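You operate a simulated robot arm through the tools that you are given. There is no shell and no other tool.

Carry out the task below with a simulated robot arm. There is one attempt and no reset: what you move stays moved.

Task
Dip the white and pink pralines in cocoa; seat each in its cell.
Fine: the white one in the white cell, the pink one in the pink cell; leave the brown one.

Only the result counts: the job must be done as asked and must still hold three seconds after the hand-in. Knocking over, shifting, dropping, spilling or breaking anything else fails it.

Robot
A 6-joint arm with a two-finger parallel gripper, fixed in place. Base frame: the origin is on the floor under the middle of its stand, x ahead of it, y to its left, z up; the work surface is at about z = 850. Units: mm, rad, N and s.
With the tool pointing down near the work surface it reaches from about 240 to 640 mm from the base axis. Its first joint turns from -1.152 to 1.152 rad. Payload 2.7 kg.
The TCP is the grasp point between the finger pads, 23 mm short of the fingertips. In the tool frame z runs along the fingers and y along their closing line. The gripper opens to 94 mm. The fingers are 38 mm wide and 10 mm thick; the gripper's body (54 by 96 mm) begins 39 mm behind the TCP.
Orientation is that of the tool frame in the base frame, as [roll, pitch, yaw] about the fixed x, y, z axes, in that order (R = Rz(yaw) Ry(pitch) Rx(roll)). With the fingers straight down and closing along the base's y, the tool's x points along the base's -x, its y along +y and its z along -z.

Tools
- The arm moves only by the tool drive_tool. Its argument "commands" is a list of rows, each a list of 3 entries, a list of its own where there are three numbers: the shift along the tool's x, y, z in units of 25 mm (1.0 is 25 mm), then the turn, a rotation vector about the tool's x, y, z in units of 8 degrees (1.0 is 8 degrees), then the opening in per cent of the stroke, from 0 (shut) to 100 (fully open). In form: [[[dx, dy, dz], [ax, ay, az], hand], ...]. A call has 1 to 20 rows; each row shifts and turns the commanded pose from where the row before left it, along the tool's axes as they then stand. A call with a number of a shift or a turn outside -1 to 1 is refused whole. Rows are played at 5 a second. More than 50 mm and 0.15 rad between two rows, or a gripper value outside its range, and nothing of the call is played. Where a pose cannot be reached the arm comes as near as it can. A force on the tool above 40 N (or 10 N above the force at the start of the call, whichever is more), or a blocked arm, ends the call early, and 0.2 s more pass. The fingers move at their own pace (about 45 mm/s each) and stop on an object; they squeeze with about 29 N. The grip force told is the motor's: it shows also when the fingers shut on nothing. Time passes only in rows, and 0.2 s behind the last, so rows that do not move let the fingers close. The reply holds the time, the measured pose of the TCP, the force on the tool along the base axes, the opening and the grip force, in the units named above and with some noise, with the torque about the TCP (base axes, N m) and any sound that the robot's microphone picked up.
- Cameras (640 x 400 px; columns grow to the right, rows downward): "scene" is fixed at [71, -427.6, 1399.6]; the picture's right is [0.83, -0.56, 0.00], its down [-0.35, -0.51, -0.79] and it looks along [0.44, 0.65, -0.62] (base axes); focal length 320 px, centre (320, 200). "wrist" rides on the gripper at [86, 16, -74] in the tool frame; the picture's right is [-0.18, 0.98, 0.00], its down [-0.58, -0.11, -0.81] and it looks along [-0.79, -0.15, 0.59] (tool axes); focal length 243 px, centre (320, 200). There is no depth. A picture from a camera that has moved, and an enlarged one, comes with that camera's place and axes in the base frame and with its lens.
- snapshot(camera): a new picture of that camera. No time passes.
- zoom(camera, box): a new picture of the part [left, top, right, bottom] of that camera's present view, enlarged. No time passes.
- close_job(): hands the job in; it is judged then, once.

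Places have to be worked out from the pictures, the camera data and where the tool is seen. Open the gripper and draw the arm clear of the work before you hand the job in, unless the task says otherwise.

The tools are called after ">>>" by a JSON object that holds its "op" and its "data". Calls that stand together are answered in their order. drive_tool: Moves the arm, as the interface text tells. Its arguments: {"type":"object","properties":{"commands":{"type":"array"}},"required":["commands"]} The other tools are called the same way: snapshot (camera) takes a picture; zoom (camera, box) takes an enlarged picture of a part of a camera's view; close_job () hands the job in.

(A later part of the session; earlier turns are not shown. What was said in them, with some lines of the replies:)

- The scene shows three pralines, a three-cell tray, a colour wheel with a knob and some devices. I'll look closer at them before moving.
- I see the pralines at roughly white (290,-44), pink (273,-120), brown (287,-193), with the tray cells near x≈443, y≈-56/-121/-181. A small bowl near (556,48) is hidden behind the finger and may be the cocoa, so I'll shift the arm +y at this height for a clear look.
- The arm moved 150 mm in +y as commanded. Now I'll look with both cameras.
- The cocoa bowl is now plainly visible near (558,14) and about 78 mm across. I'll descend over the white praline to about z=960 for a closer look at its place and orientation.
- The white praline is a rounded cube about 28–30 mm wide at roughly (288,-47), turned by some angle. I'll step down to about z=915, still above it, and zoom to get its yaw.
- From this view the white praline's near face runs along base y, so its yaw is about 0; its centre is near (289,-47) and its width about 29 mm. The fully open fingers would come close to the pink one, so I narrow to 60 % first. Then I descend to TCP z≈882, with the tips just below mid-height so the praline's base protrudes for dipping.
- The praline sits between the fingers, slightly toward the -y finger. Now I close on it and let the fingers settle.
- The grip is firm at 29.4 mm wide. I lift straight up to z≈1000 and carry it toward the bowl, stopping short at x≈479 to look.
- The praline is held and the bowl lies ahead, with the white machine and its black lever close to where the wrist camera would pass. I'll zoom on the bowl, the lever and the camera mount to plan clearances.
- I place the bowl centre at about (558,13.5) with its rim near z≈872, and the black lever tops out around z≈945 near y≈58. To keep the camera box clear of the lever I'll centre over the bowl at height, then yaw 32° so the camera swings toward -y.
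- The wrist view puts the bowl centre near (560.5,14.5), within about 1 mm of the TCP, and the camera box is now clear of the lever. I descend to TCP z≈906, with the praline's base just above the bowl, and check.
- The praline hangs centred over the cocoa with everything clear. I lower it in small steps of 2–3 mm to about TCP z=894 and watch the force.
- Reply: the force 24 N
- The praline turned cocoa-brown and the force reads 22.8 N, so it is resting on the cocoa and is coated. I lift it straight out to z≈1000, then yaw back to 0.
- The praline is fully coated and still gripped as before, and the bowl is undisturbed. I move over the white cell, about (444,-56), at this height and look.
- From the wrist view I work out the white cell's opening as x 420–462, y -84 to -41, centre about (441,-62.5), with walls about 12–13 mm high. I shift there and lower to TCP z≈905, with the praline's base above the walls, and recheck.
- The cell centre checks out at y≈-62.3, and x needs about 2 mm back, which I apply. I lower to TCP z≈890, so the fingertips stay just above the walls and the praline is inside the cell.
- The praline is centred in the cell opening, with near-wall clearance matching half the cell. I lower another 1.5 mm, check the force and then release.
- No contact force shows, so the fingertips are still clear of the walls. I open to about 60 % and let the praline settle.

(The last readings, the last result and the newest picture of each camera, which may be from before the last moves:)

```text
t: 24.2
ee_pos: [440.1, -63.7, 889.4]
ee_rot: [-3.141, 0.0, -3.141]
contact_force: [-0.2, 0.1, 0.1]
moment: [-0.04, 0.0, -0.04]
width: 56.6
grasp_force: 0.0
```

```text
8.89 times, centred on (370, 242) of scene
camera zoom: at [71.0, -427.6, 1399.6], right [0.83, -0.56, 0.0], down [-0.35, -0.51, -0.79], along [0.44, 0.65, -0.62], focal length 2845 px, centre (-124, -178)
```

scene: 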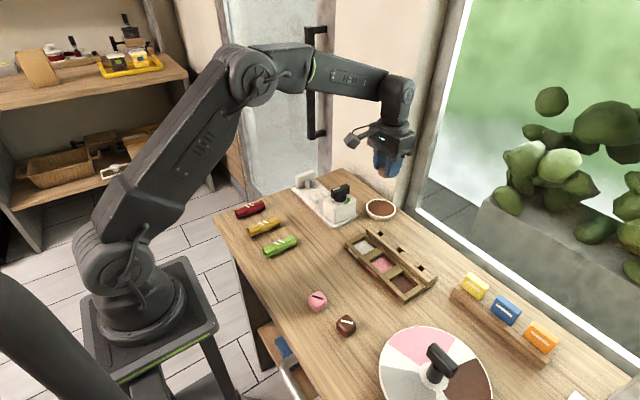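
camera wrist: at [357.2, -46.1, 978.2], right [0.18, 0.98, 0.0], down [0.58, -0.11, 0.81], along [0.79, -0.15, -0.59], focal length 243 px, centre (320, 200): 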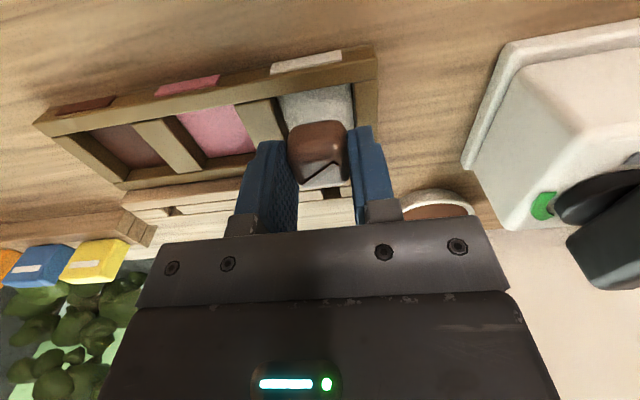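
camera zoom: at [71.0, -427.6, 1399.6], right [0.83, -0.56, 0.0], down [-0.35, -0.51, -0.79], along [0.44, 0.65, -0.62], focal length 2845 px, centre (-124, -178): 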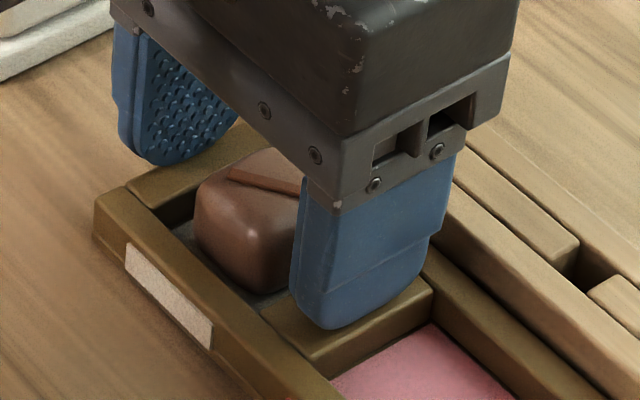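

The white praline sits flat in the white cell. I raise clear and move above the pink praline, near (272,-120), at z≈960 to measure its place and yaw.

>>> {"op": "drive_tool", "data": {"commands": [[[0, 0, -0.5], [0, 0, 0], 60], [[0, 0, -0.9], [0, 0, 0], 60], [[0, 0, -0.9], [0, 0, 0], 60], [[0, 0, -0.54], [0, 0, 0], 60], [[0.96, -0.33, 0], [0, 0, 0], 60], [[0.96, -0.33, 0], [0, 0, 0], 60], [[0.96, -0.33, 0], [0, 0, 0], 60], [[0.96, -0.33, 0], [0, 0, 0], 60], [[0.96, -0.33, 0], [0, 0, 0], 60], [[0.96, -0.33, 0], [0, 0, 0], 60], [[0.96, -0.33, 0], [0, 0, 0], 60], [[0, 0, 0], [0, 0, 0], 60]]}}

>>> {"op": "snapshot", "data": {"camera": "wrist"}}

>>> {"op": "zoom", "data": {"camera": "wrist", "box": [240, 20, 400, 120]}}

>>> {"op": "snapshot", "data": {"camera": "scene"}}

>>> {"op": "zoom", "data": {"camera": "scene", "box": [340, 220, 440, 310]}}

```text
t: 26.8
ee_pos: [272.2, -121.4, 960.4]
ee_rot: [-3.141, 0.001, -3.141]
contact_force: [1.1, -0.1, -0.2]
moment: [0.0, 0.01, 0.01]
width: 56.4
grasp_force: 0.1
```

```text
taken
camera wrist: at [185.4, -105.3, 1034.6], right [0.18, 0.98, 0.0], down [0.58, -0.11, 0.81], along [0.79, -0.15, -0.59], focal length 243 px, centre (320, 200)
```

wrist: 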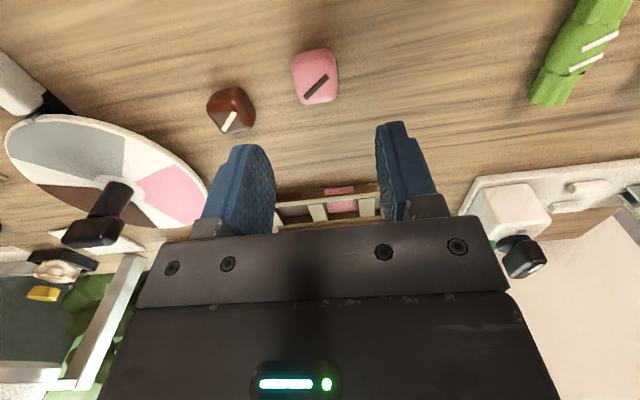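

```text
4.00 times, centred on (320, 70) of wrist
camera zoom: at [185.4, -105.3, 1034.6], right [0.18, 0.98, 0.0], down [0.58, -0.11, 0.81], along [0.79, -0.15, -0.59], focal length 970 px, centre (320, 720)
```

zoom: 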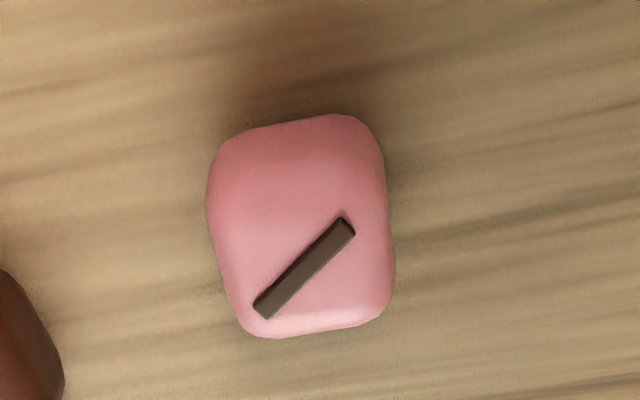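

```text
taken
```

scene: 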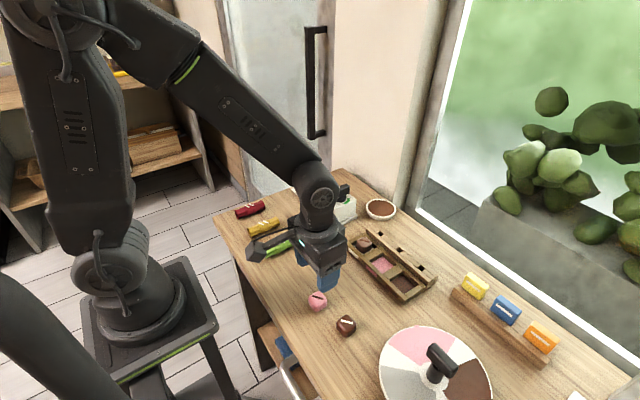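

```text
4.44 times, centred on (390, 265) of scene
camera zoom: at [71.0, -427.6, 1399.6], right [0.83, -0.56, 0.0], down [-0.35, -0.51, -0.79], along [0.44, 0.65, -0.62], focal length 1423 px, centre (9, -89)
```

zoom: 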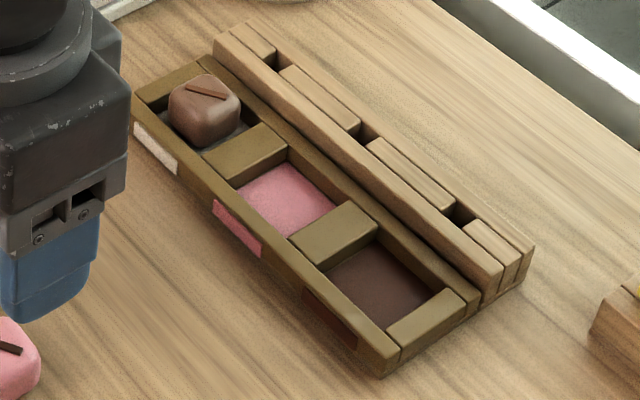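

The white praline is seated squarely in its cell. The pink one's near face also runs along y, so its yaw is about 0, and its centre is near (270.5,-123.3). I shift slightly and step down to z≈916 to confirm.

>>> {"op": "drive_tool", "data": {"commands": [[[0.04, -0.08, 0.9], [0, 0, 0], 60], [[0, 0, 0.88], [0, 0, 0], 60], [[0, 0, 0], [0, 0, 0], 60]]}}

>>> {"op": "snapshot", "data": {"camera": "wrist"}}

>>> {"op": "zoom", "data": {"camera": "wrist", "box": [220, 60, 420, 200]}}

```text
t: 27.6
ee_pos: [270.8, -122.3, 915.2]
ee_rot: [-3.141, 0.001, 3.14]
contact_force: [1.0, -0.1, -0.3]
moment: [0.0, 0.02, -0.03]
width: 56.7
grasp_force: 0.0
```

```text
taken
camera wrist: at [184.8, -106.7, 988.9], right [0.18, 0.98, 0.0], down [0.58, -0.11, 0.81], along [0.79, -0.15, -0.59], focal length 243 px, centre (320, 200)
```

wrist: 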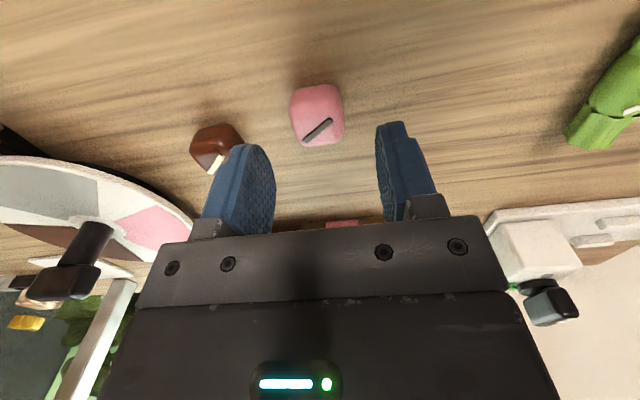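

```text
2.86 times, centred on (320, 130) of wrist
camera zoom: at [184.8, -106.7, 988.9], right [0.18, 0.98, 0.0], down [0.58, -0.11, 0.81], along [0.79, -0.15, -0.59], focal length 693 px, centre (320, 400)
```

zoom: 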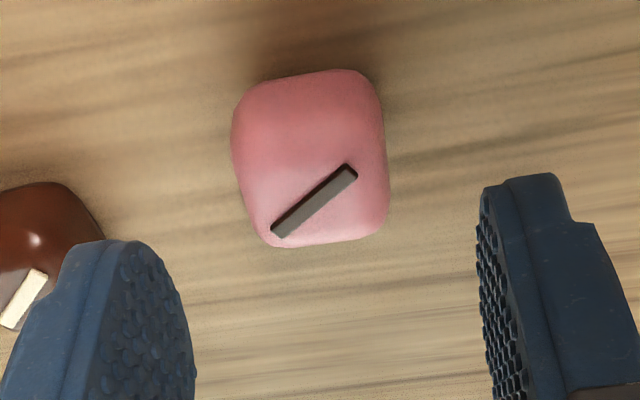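

The pink praline is centred within about 1 mm. I narrow the opening to 50 % to keep well away from the brown one, descend to TCP z≈882, then close.

>>> {"op": "drive_tool", "data": {"commands": [[[0, -0.04, 0], [0, 0, 0], 50], [[0, 0, 0], [0, 0, 0], 50], [[0, 0, 0.4], [0, 0, 0], 50], [[0, 0, 0.4], [0, 0, 0], 50], [[0, 0, 0.4], [0, 0, 0], 50], [[0, 0, 0.16], [0, 0, 0], 50], [[0, 0, 0], [0, 0, 0], 50]]}}

>>> {"op": "snapshot", "data": {"camera": "wrist"}}

```text
t: 29.2
ee_pos: [270.7, -123.6, 882.1]
ee_rot: [-3.141, -0.001, 3.141]
contact_force: [-0.1, 0.0, 0.0]
moment: [-0.01, 0.03, 0.0]
width: 47.2
grasp_force: 0.1
```

```text
taken
camera wrist: at [185.2, -107.1, 955.8], right [0.18, 0.98, 0.0], down [0.58, -0.11, 0.81], along [0.79, -0.15, -0.59], focal length 243 px, centre (320, 200)
```

wrist: 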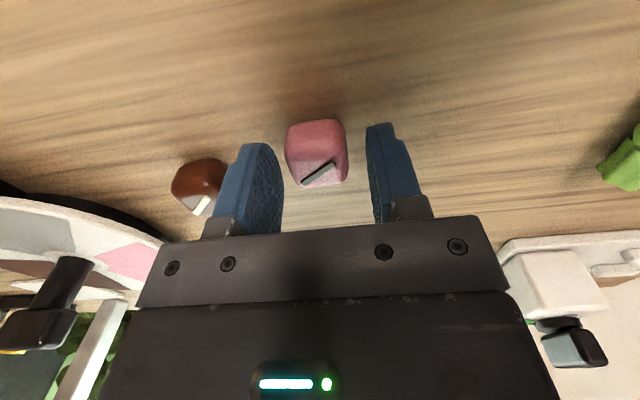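

The pink praline is between the fingers and the brown one is untouched. Now I close.

>>> {"op": "drive_tool", "data": {"commands": [[[0, 0, 0], [0, 0, 0], 30], [[0, 0, 0], [0, 0, 0], 20], [[0, 0, 0], [0, 0, 0], 10], [[0, 0, 0], [0, 0, 0], 0], [[0, 0, 0], [0, 0, 0], 0], [[0, 0, 0], [0, 0, 0], 0]]}}

>>> {"op": "zoom", "data": {"camera": "wrist", "box": [220, 80, 420, 220]}}

```text
t: 30.6
ee_pos: [271.2, -122.3, 881.9]
ee_rot: [-3.14, -0.001, 3.141]
contact_force: [0.2, -0.7, 0.1]
moment: [-0.02, 0.02, 0.01]
width: 29.8
grasp_force: 28.6
```

```text
2.86 times, centred on (320, 150) of wrist
camera zoom: at [185.2, -107.1, 955.9], right [0.18, 0.98, 0.0], down [0.58, -0.11, 0.81], along [0.79, -0.15, -0.59], focal length 693 px, centre (320, 343)
```

zoom: 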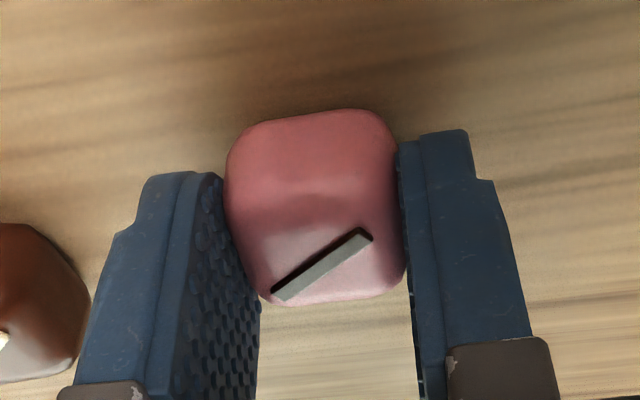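

Gripped at 29.8 mm. I lift to z≈1000 and carry it to the same spot above the bowl, about (560,13.5).

>>> {"op": "drive_tool", "data": {"commands": [[[0, 0, -0.5], [0, 0, 0], 0], [[0, 0, -0.9], [0, 0, 0], 0], [[0, 0, -1], [0, 0, 0], 0], [[0, 0, -1], [0, 0, 0], 0], [[0, 0, -1], [0, 0, 0], 0], [[0, 0, -0.34], [0, 0, 0], 0], [[-0.889, 0.423, 0], [0, 0, 0], 0], [[-0.889, 0.423, 0], [0, 0, 0], 0], [[-0.889, 0.423, 0], [0, 0, 0], 0], [[-0.889, 0.423, 0], [0, 0, 0], 0], [[-0.889, 0.423, 0], [0, 0, 0], 0], [[-0.889, 0.423, 0], [0, 0, 0], 0], [[-0.889, 0.423, 0], [0, 0, 0], 0], [[-0.889, 0.423, 0], [0, 0, 0], 0], [[-0.889, 0.423, 0], [0, 0, 0], 0], [[-0.889, 0.423, 0], [0, 0, 0], 0], [[-0.889, 0.423, 0], [0, 0, 0], 0], [[-0.889, 0.423, 0], [0, 0, 0], 0], [[-0.889, 0.423, 0], [0, 0, 0], 0], [[0, 0, 0], [0, 0, 0], 0]]}}

```text
t: 34.8
ee_pos: [558.5, 16.5, 999.9]
ee_rot: [-3.141, -0.001, -3.141]
contact_force: [0.7, 1.1, -1.8]
moment: [0.0, 0.03, 0.01]
width: 29.8
grasp_force: 29.1
```

The arm reads (558.5,16.5), close to the bowl centre. I yaw 32° as before and check against the bowl in the wrist view.

>>> {"op": "drive_tool", "data": {"commands": [[[0, 0, 0], [0, 0, -1], 0], [[0, 0, 0], [0, 0, -1], 0], [[0, 0, 0], [0, 0, -1], 0], [[0, 0, 0], [0, 0, -1], 0], [[0, 0, 0], [0, 0, 0], 0]]}}

>>> {"op": "snapshot", "data": {"camera": "wrist"}}

>>> {"op": "zoom", "data": {"camera": "scene", "box": [320, 120, 440, 230]}}

```text
t: 36.0
ee_pos: [558.0, 15.6, 1000.5]
ee_rot: [-3.141, 0.001, -2.582]
contact_force: [1.1, -1.5, -0.5]
moment: [0.01, -0.01, 0.0]
width: 29.5
grasp_force: 29.0
```

```text
taken
camera wrist: at [477.6, -17.6, 1073.7], right [-0.37, 0.93, 0.0], down [0.55, 0.22, 0.81], along [0.75, 0.3, -0.59], focal length 243 px, centre (320, 200)
```

wrist: 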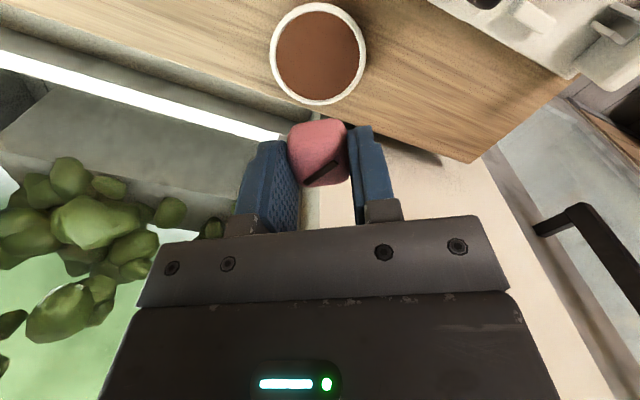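

```text
3.64 times, centred on (380, 175) of scene
camera zoom: at [71.0, -427.6, 1399.6], right [0.83, -0.56, 0.0], down [-0.35, -0.51, -0.79], along [0.44, 0.65, -0.62], focal length 1164 px, centre (102, 291)
```

zoom: 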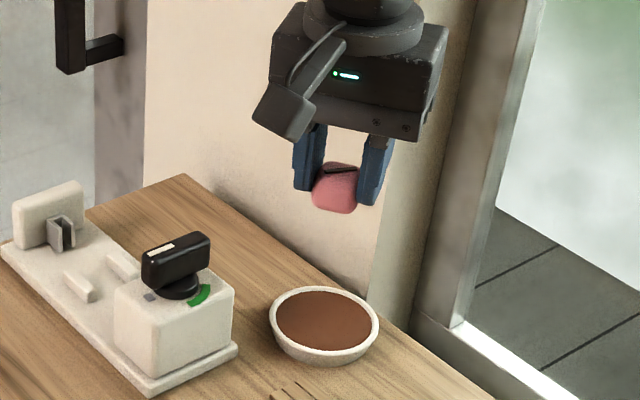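

The view matches the first dip to within about a millimetre, so I repeat the same descent, ending with small steps to TCP z≈895.5.

>>> {"op": "drive_tool", "data": {"commands": [[[0, 0, 0.8], [0, 0, 0], 0], [[0, 0, 0.8], [0, 0, 0], 0], [[0, 0, 0.8], [0, 0, 0], 0], [[0, 0, 0.8], [0, 0, 0], 0], [[0, 0, 0.4], [0, 0, 0], 0], [[0, 0, 0.1], [0, 0, 0], 0], [[0, 0, 0], [0, 0, 0], 0], [[0, 0, 0.12], [0, 0, 0], 0], [[0, 0, 0.12], [0, 0, 0], 0], [[0, 0, 0.1], [0, 0, 0], 0], [[0, 0, 0.1], [0, 0, 0], 0], [[0, 0, 0.06], [0, 0, 0], 0], [[0, 0, 0], [0, 0, 0], 0]]}}

>>> {"op": "zoom", "data": {"camera": "scene", "box": [352, 175, 416, 225]}}

>>> {"op": "zoom", "data": {"camera": "wrist", "box": [220, 60, 420, 200]}}

```text
t: 38.8
ee_pos: [559.9, 14.5, 896.7]
ee_rot: [-3.14, 0.001, -2.583]
contact_force: [-3.9, 0.5, 12.1]
moment: [0.04, 0.1, -0.02]
width: 29.5
grasp_force: 28.4
```

```text
8.00 times, centred on (384, 200) of scene
camera zoom: at [70.7, -427.6, 1399.6], right [0.83, -0.56, 0.0], down [-0.35, -0.51, -0.79], along [0.44, 0.65, -0.62], focal length 2561 px, centre (-192, 200)
```

zoom: 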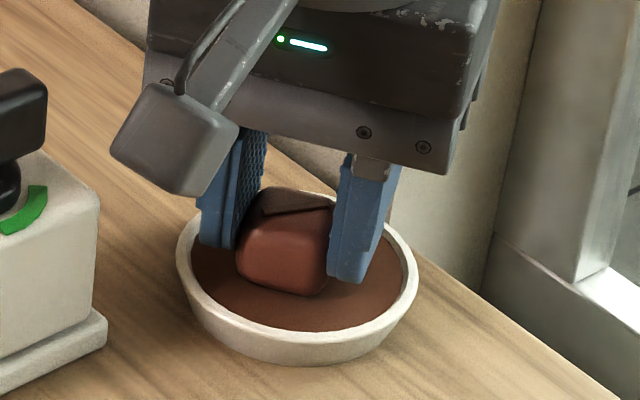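

```text
2.86 times, centred on (320, 130) of wrist
camera zoom: at [478.3, -17.6, 970.4], right [-0.36, 0.93, 0.0], down [0.55, 0.22, 0.81], along [0.75, 0.29, -0.59], focal length 693 px, centre (320, 400)
```

zoom: 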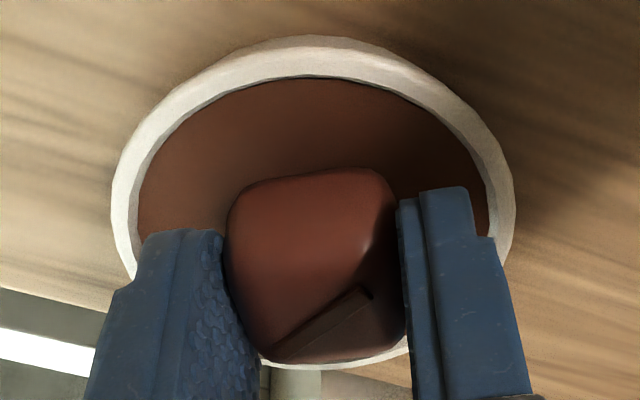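

The pink praline turned a reddish cocoa colour at 12 N contact. To be sure it is dipped as well as the first, I press 1 mm more, hold briefly and compare the colour.

>>> {"op": "drive_tool", "data": {"commands": [[[0, 0, 0.03], [0, 0, 0], 0], [[0, 0, 0], [0, 0, 0], 0], [[0, 0, 0], [0, 0, 0], 0]]}}

>>> {"op": "zoom", "data": {"camera": "scene", "box": [352, 175, 416, 225]}}

```text
t: 39.6
ee_pos: [559.2, 14.3, 898.3]
ee_rot: [-3.138, 0.004, -2.583]
contact_force: [-2.0, 0.0, 23.5]
moment: [-0.04, 0.12, 0.0]
width: 29.5
grasp_force: 28.9
```

```text
8.00 times, centred on (384, 200) of scene
camera zoom: at [70.5, -427.6, 1399.6], right [0.83, -0.56, 0.0], down [-0.35, -0.51, -0.79], along [0.44, 0.65, -0.62], focal length 2561 px, centre (-192, 200)
```

zoom: 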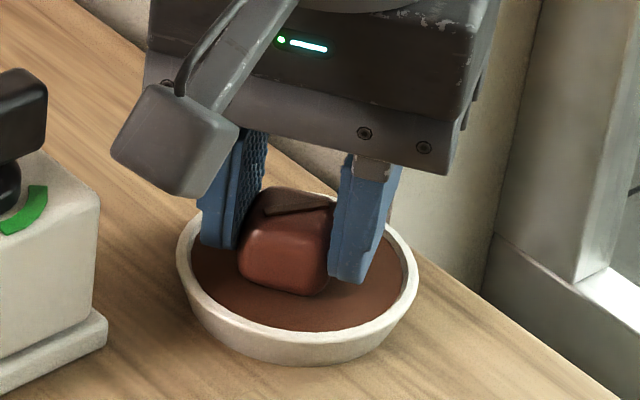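

The colour is unchanged at 23.5 N, so it is cocoa over a pink base and the dip is done, equal to the first. I lift out and yaw back.

>>> {"op": "drive_tool", "data": {"commands": [[[0, 0, -0.15], [0, 0, 0], 0], [[0, 0, -0.3], [0, 0, 0], 0], [[0, 0, -0.8], [0, 0, 0], 0], [[0, 0, -1], [0, 0, 0], 0], [[0, 0, -1], [0, 0, 0], 0], [[0, 0, -1], [0, 0, 0], 0], [[0, 0, 0], [0, 0, 1], 0], [[0, 0, 0], [0, 0, 1], 0], [[0, 0, 0], [0, 0, 1], 0], [[0, 0, 0], [0, 0, 1], 0], [[0, 0, 0], [0, 0, 0], 0]]}}

>>> {"op": "zoom", "data": {"camera": "wrist", "box": [220, 80, 420, 220]}}

>>> {"op": "zoom", "data": {"camera": "scene", "box": [340, 130, 440, 310]}}

```text
t: 42.0
ee_pos: [559.8, 13.6, 1000.2]
ee_rot: [3.14, 0.0, 3.139]
contact_force: [-0.8, 0.0, -0.2]
moment: [-0.01, -0.02, 0.0]
width: 29.8
grasp_force: 28.9
```

```text
2.86 times, centred on (320, 150) of wrist
camera zoom: at [473.3, 30.8, 1074.4], right [0.19, 0.98, 0.0], down [0.58, -0.11, 0.81], along [0.79, -0.15, -0.59], focal length 693 px, centre (320, 343)
```

zoom: 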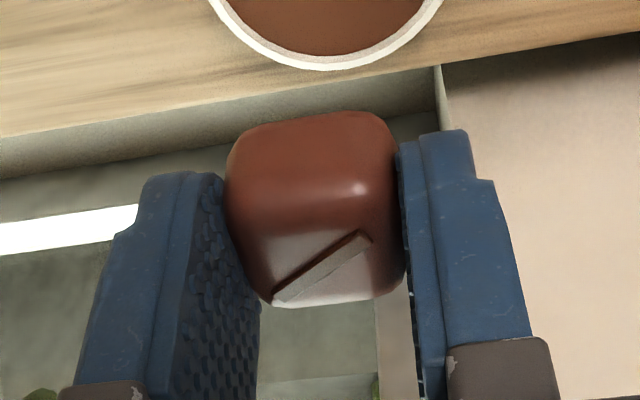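

```text
2.22 times, centred on (390, 220) of scene
camera zoom: at [71.0, -427.6, 1399.6], right [0.83, -0.56, 0.0], down [-0.35, -0.51, -0.79], along [0.44, 0.65, -0.62], focal length 711 px, centre (164, 156)
```

zoom: 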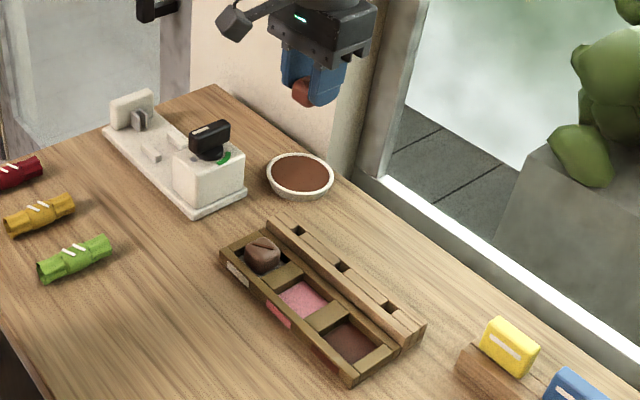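

The pink praline is coated and held unchanged. From the earlier view I get the pink cell's opening as y -142 to -103, centre about (441.5,-122.5). I move there and lower to z≈905 for a check.

>>> {"op": "drive_tool", "data": {"commands": [[[0.79, -0.907, 0], [0, 0, 0], 0], [[0.79, -0.907, 0], [0, 0, 0], 0], [[0.79, -0.907, 0], [0, 0, 0], 0], [[0.79, -0.907, 0], [0, 0, 0], 0], [[0.79, -0.907, 0], [0, 0, 0], 0], [[0.79, -0.907, 0], [0, 0, 0], 0], [[0, 0, 0], [0, 0, 0], 0], [[0, 0, 0.8], [0, 0, 0], 0], [[0, 0, 0.9], [0, 0, 0], 0], [[0, 0, 0.9], [0, 0, 0], 0], [[0, 0, 0.8], [0, 0, 0], 0], [[0, 0, 0.42], [0, 0, 0], 0], [[0, 0, 0], [0, 0, 0], 0]]}}

>>> {"op": "zoom", "data": {"camera": "wrist", "box": [220, 60, 420, 200]}}

>>> {"op": "zoom", "data": {"camera": "scene", "box": [340, 220, 430, 290]}}

```text
t: 44.8
ee_pos: [441.4, -121.4, 906.0]
ee_rot: [-3.141, 0.001, 3.141]
contact_force: [0.8, 0.6, 0.8]
moment: [0.02, 0.0, -0.04]
width: 29.8
grasp_force: 29.0
```

```text
2.86 times, centred on (320, 130) of wrist
camera zoom: at [355.2, -105.8, 979.9], right [0.18, 0.98, 0.0], down [0.58, -0.11, 0.81], along [0.79, -0.15, -0.59], focal length 693 px, centre (320, 400)
```

zoom: 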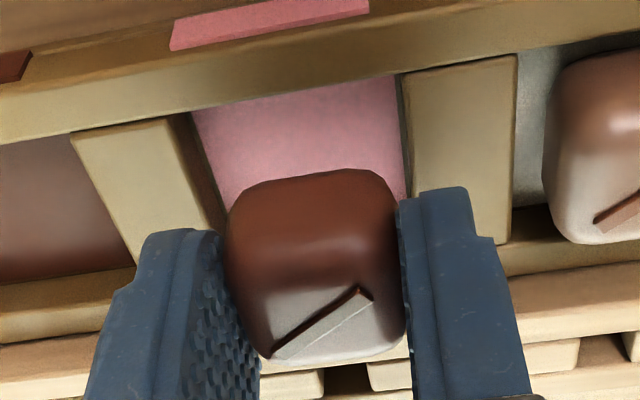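

```text
5.71 times, centred on (385, 255) of scene
camera zoom: at [71.0, -427.6, 1399.6], right [0.83, -0.56, 0.0], down [-0.35, -0.51, -0.79], along [0.44, 0.65, -0.62], focal length 1829 px, centre (-51, -114)
```

zoom: 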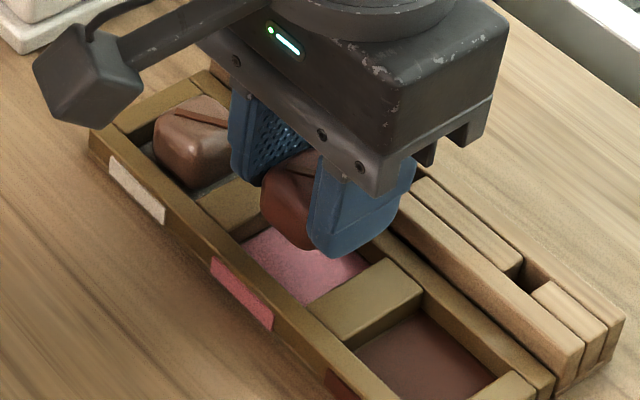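

Relative to the camera, the pink cell's centre is about 2 mm further toward -y and 0.5 mm back. I apply that and lower in small steps to TCP z≈889.5, the same height used for the white one.

>>> {"op": "drive_tool", "data": {"commands": [[[0.02, -0.085, 0], [0, 0, 0], 0], [[0, 0, 0.12], [0, 0, 0], 0], [[0, 0, 0.12], [0, 0, 0], 0], [[0, 0, 0.12], [0, 0, 0], 0], [[0, 0, 0.12], [0, 0, 0], 0], [[0, 0, 0.1], [0, 0, 0], 0], [[0, 0, 0.05], [0, 0, 0], 0], [[0, 0, 0], [0, 0, 0], 0]]}}

>>> {"op": "zoom", "data": {"camera": "wrist", "box": [220, 60, 420, 200]}}

>>> {"op": "zoom", "data": {"camera": "scene", "box": [350, 230, 420, 285]}}

```text
t: 46.6
ee_pos: [439.9, -123.7, 889.4]
ee_rot: [3.14, 0.0, -3.141]
contact_force: [1.3, 0.5, 0.1]
moment: [0.01, 0.06, -0.03]
width: 29.5
grasp_force: 29.3
```

```text
2.86 times, centred on (320, 130) of wrist
camera zoom: at [353.9, -107.3, 963.1], right [0.18, 0.98, 0.0], down [0.58, -0.11, 0.81], along [0.79, -0.15, -0.59], focal length 693 px, centre (320, 400)
```

zoom: 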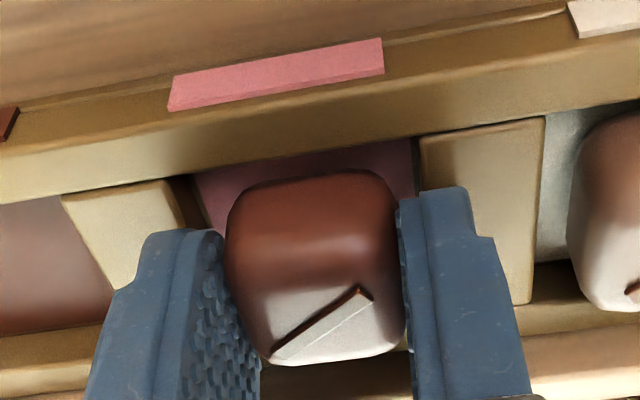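

```text
7.27 times, centred on (385, 258) of scene
camera zoom: at [71.0, -427.6, 1399.6], right [0.83, -0.56, 0.0], down [-0.35, -0.51, -0.79], along [0.44, 0.65, -0.62], focal length 2328 px, centre (-153, -218)
```

zoom: 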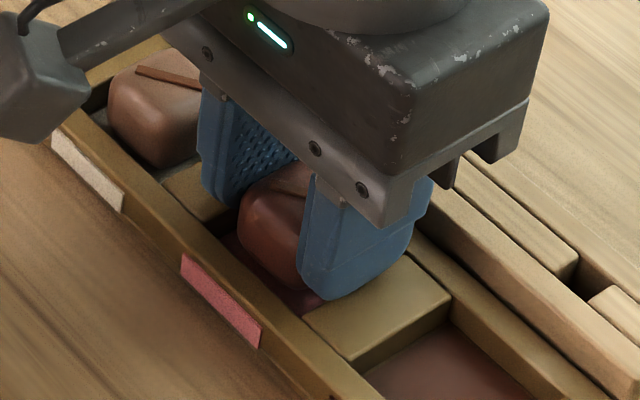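

The alignment matches the white placement to within a millimetre and there is no contact force. I open only to 45 % so the finger stays well away from the white praline.

>>> {"op": "drive_tool", "data": {"commands": [[[0, 0, 0], [0, 0, 0], 38], [[0, 0, 0], [0, 0, 0], 45], [[0, 0, 0], [0, 0, 0], 45], [[0, 0, 0], [0, 0, 0], 45], [[0, 0, 0], [0, 0, 0], 45]]}}

>>> {"op": "zoom", "data": {"camera": "wrist", "box": [220, 60, 420, 200]}}

>>> {"op": "zoom", "data": {"camera": "scene", "box": [350, 230, 420, 285]}}

```text
t: 47.8
ee_pos: [439.6, -123.7, 889.2]
ee_rot: [-3.141, -0.001, -3.141]
contact_force: [-0.2, -0.2, 0.3]
moment: [0.0, 0.01, 0.0]
width: 42.5
grasp_force: 0.0
```

```text
2.86 times, centred on (320, 130) of wrist
camera zoom: at [353.9, -107.3, 963.2], right [0.18, 0.98, 0.0], down [0.58, -0.11, 0.81], along [0.79, -0.15, -0.59], focal length 693 px, centre (320, 400)
```

zoom: 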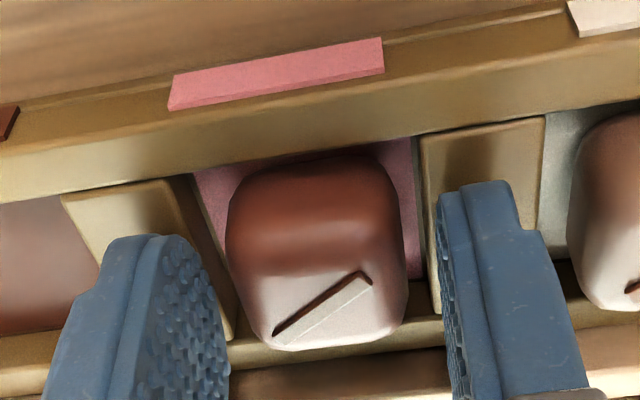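

```text
7.27 times, centred on (385, 258) of scene
camera zoom: at [71.0, -427.6, 1399.6], right [0.83, -0.56, 0.0], down [-0.35, -0.51, -0.79], along [0.44, 0.65, -0.62], focal length 2328 px, centre (-153, -218)
```

zoom: 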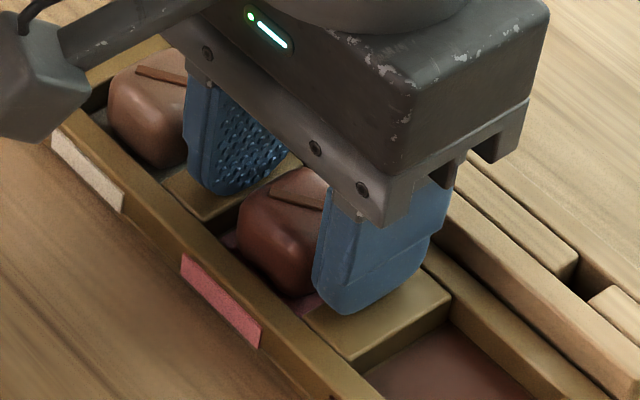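

The pink praline is released and sits in the pink cell. I raise straight up, then draw the arm back high and away from the work.

>>> {"op": "drive_tool", "data": {"commands": [[[0, 0, -0.4], [0, 0, 0], 45], [[0, 0, -0.8], [0, 0, 0], 45], [[0, 0, -1], [0, 0, 0], 45], [[0, 0, -1], [0, 0, 0], 45], [[0, 0, -1], [0, 0, 0], 45], [[0, 0, -1], [0, 0, 0], 60], [[0, 0, -1], [0, 0, 0], 80], [[0, 0, -1], [0, 0, 0], 100], [[0, 0, -1], [0, 0, 0], 100], [[0.9, 0.5, -0.5], [0, 0, 0], 100], [[0.9, 0.5, -0.3], [0, 0, 0], 100], [[0.9, 0.5, 0], [0, 0, 0], 100], [[0.9, 0.5, 0], [0, 0, 0], 100], [[0.9, 0.5, 0], [0, 0, 0], 100], [[0, 0.9, 0], [0, 0, 0], 100], [[0, 0.9, 0], [0, 0, 0], 100], [[0, 0.9, 0], [0, 0, 0], 100], [[0, 0, 0], [0, 0, 0], 100]]}}

>>> {"op": "snapshot", "data": {"camera": "scene"}}

>>> {"op": "zoom", "data": {"camera": "scene", "box": [340, 220, 440, 310]}}

>>> {"op": "zoom", "data": {"camera": "scene", "box": [220, 170, 460, 340]}}

```text
t: 51.6
ee_pos: [328.0, 7.7, 1114.6]
ee_rot: [-3.141, -0.001, 3.141]
contact_force: [-0.6, 0.5, -0.8]
moment: [0.02, 0.0, -0.03]
width: 94.0
grasp_force: 0.0
```

```text
taken
```

scene: 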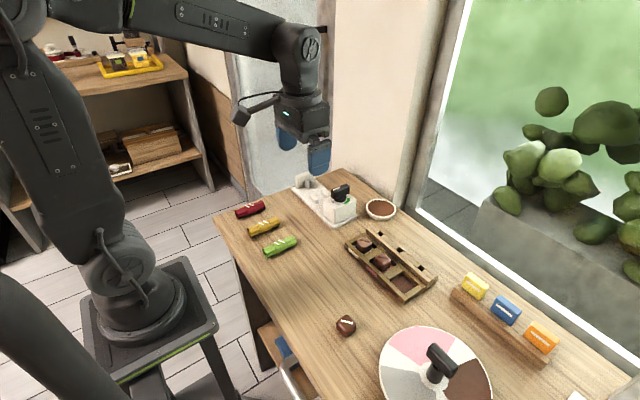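

```text
4.44 times, centred on (390, 265) of scene
camera zoom: at [71.0, -427.6, 1399.6], right [0.83, -0.56, 0.0], down [-0.35, -0.51, -0.79], along [0.44, 0.65, -0.62], focal length 1423 px, centre (9, -89)
```

zoom: 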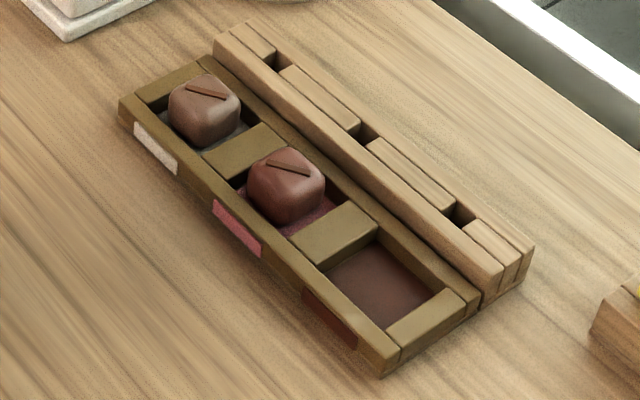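

```text
2.35 times, centred on (340, 255) of scene
camera zoom: at [71.0, -427.6, 1399.6], right [0.83, -0.56, 0.0], down [-0.35, -0.51, -0.79], along [0.44, 0.65, -0.62], focal length 753 px, centre (273, 71)
```

zoom: 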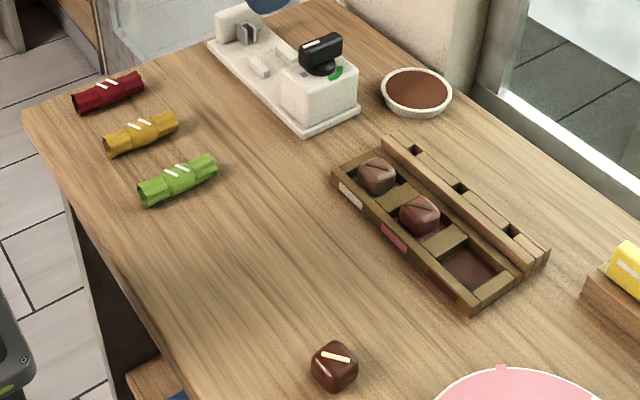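

Both dipped pralines are seated in their cells, the white one in the white cell and the pink one in the pink cell. The brown one and everything else look undisturbed, the gripper is open and the arm is clear, so I hand in the job.

>>> {"op": "close_job", "data": {}}

```text
The job is handed in.
```

I dipped the white and pink pralines in the cocoa and seated each in its cell, the white one in the white cell and the pink one in the pink cell. I've handed the job in, but the reply gave no verdict.

- **Dips:** Both pralines changed colour when they touched the cocoa. I pressed each one in with about 23 N. The white one came out brown and the pink one a reddish brown.
- **Seating:** I let each one drop the last few millimetres, because the fingers don't fit between a praline and the cell walls. Both look flat and well inside their cells in the last pictures.
- **Everything else:** I left the brown praline alone. In the pictures, it and the rest of the table look undisturbed.
- **Arm:** The gripper is open, and the arm is raised and clear of the work.
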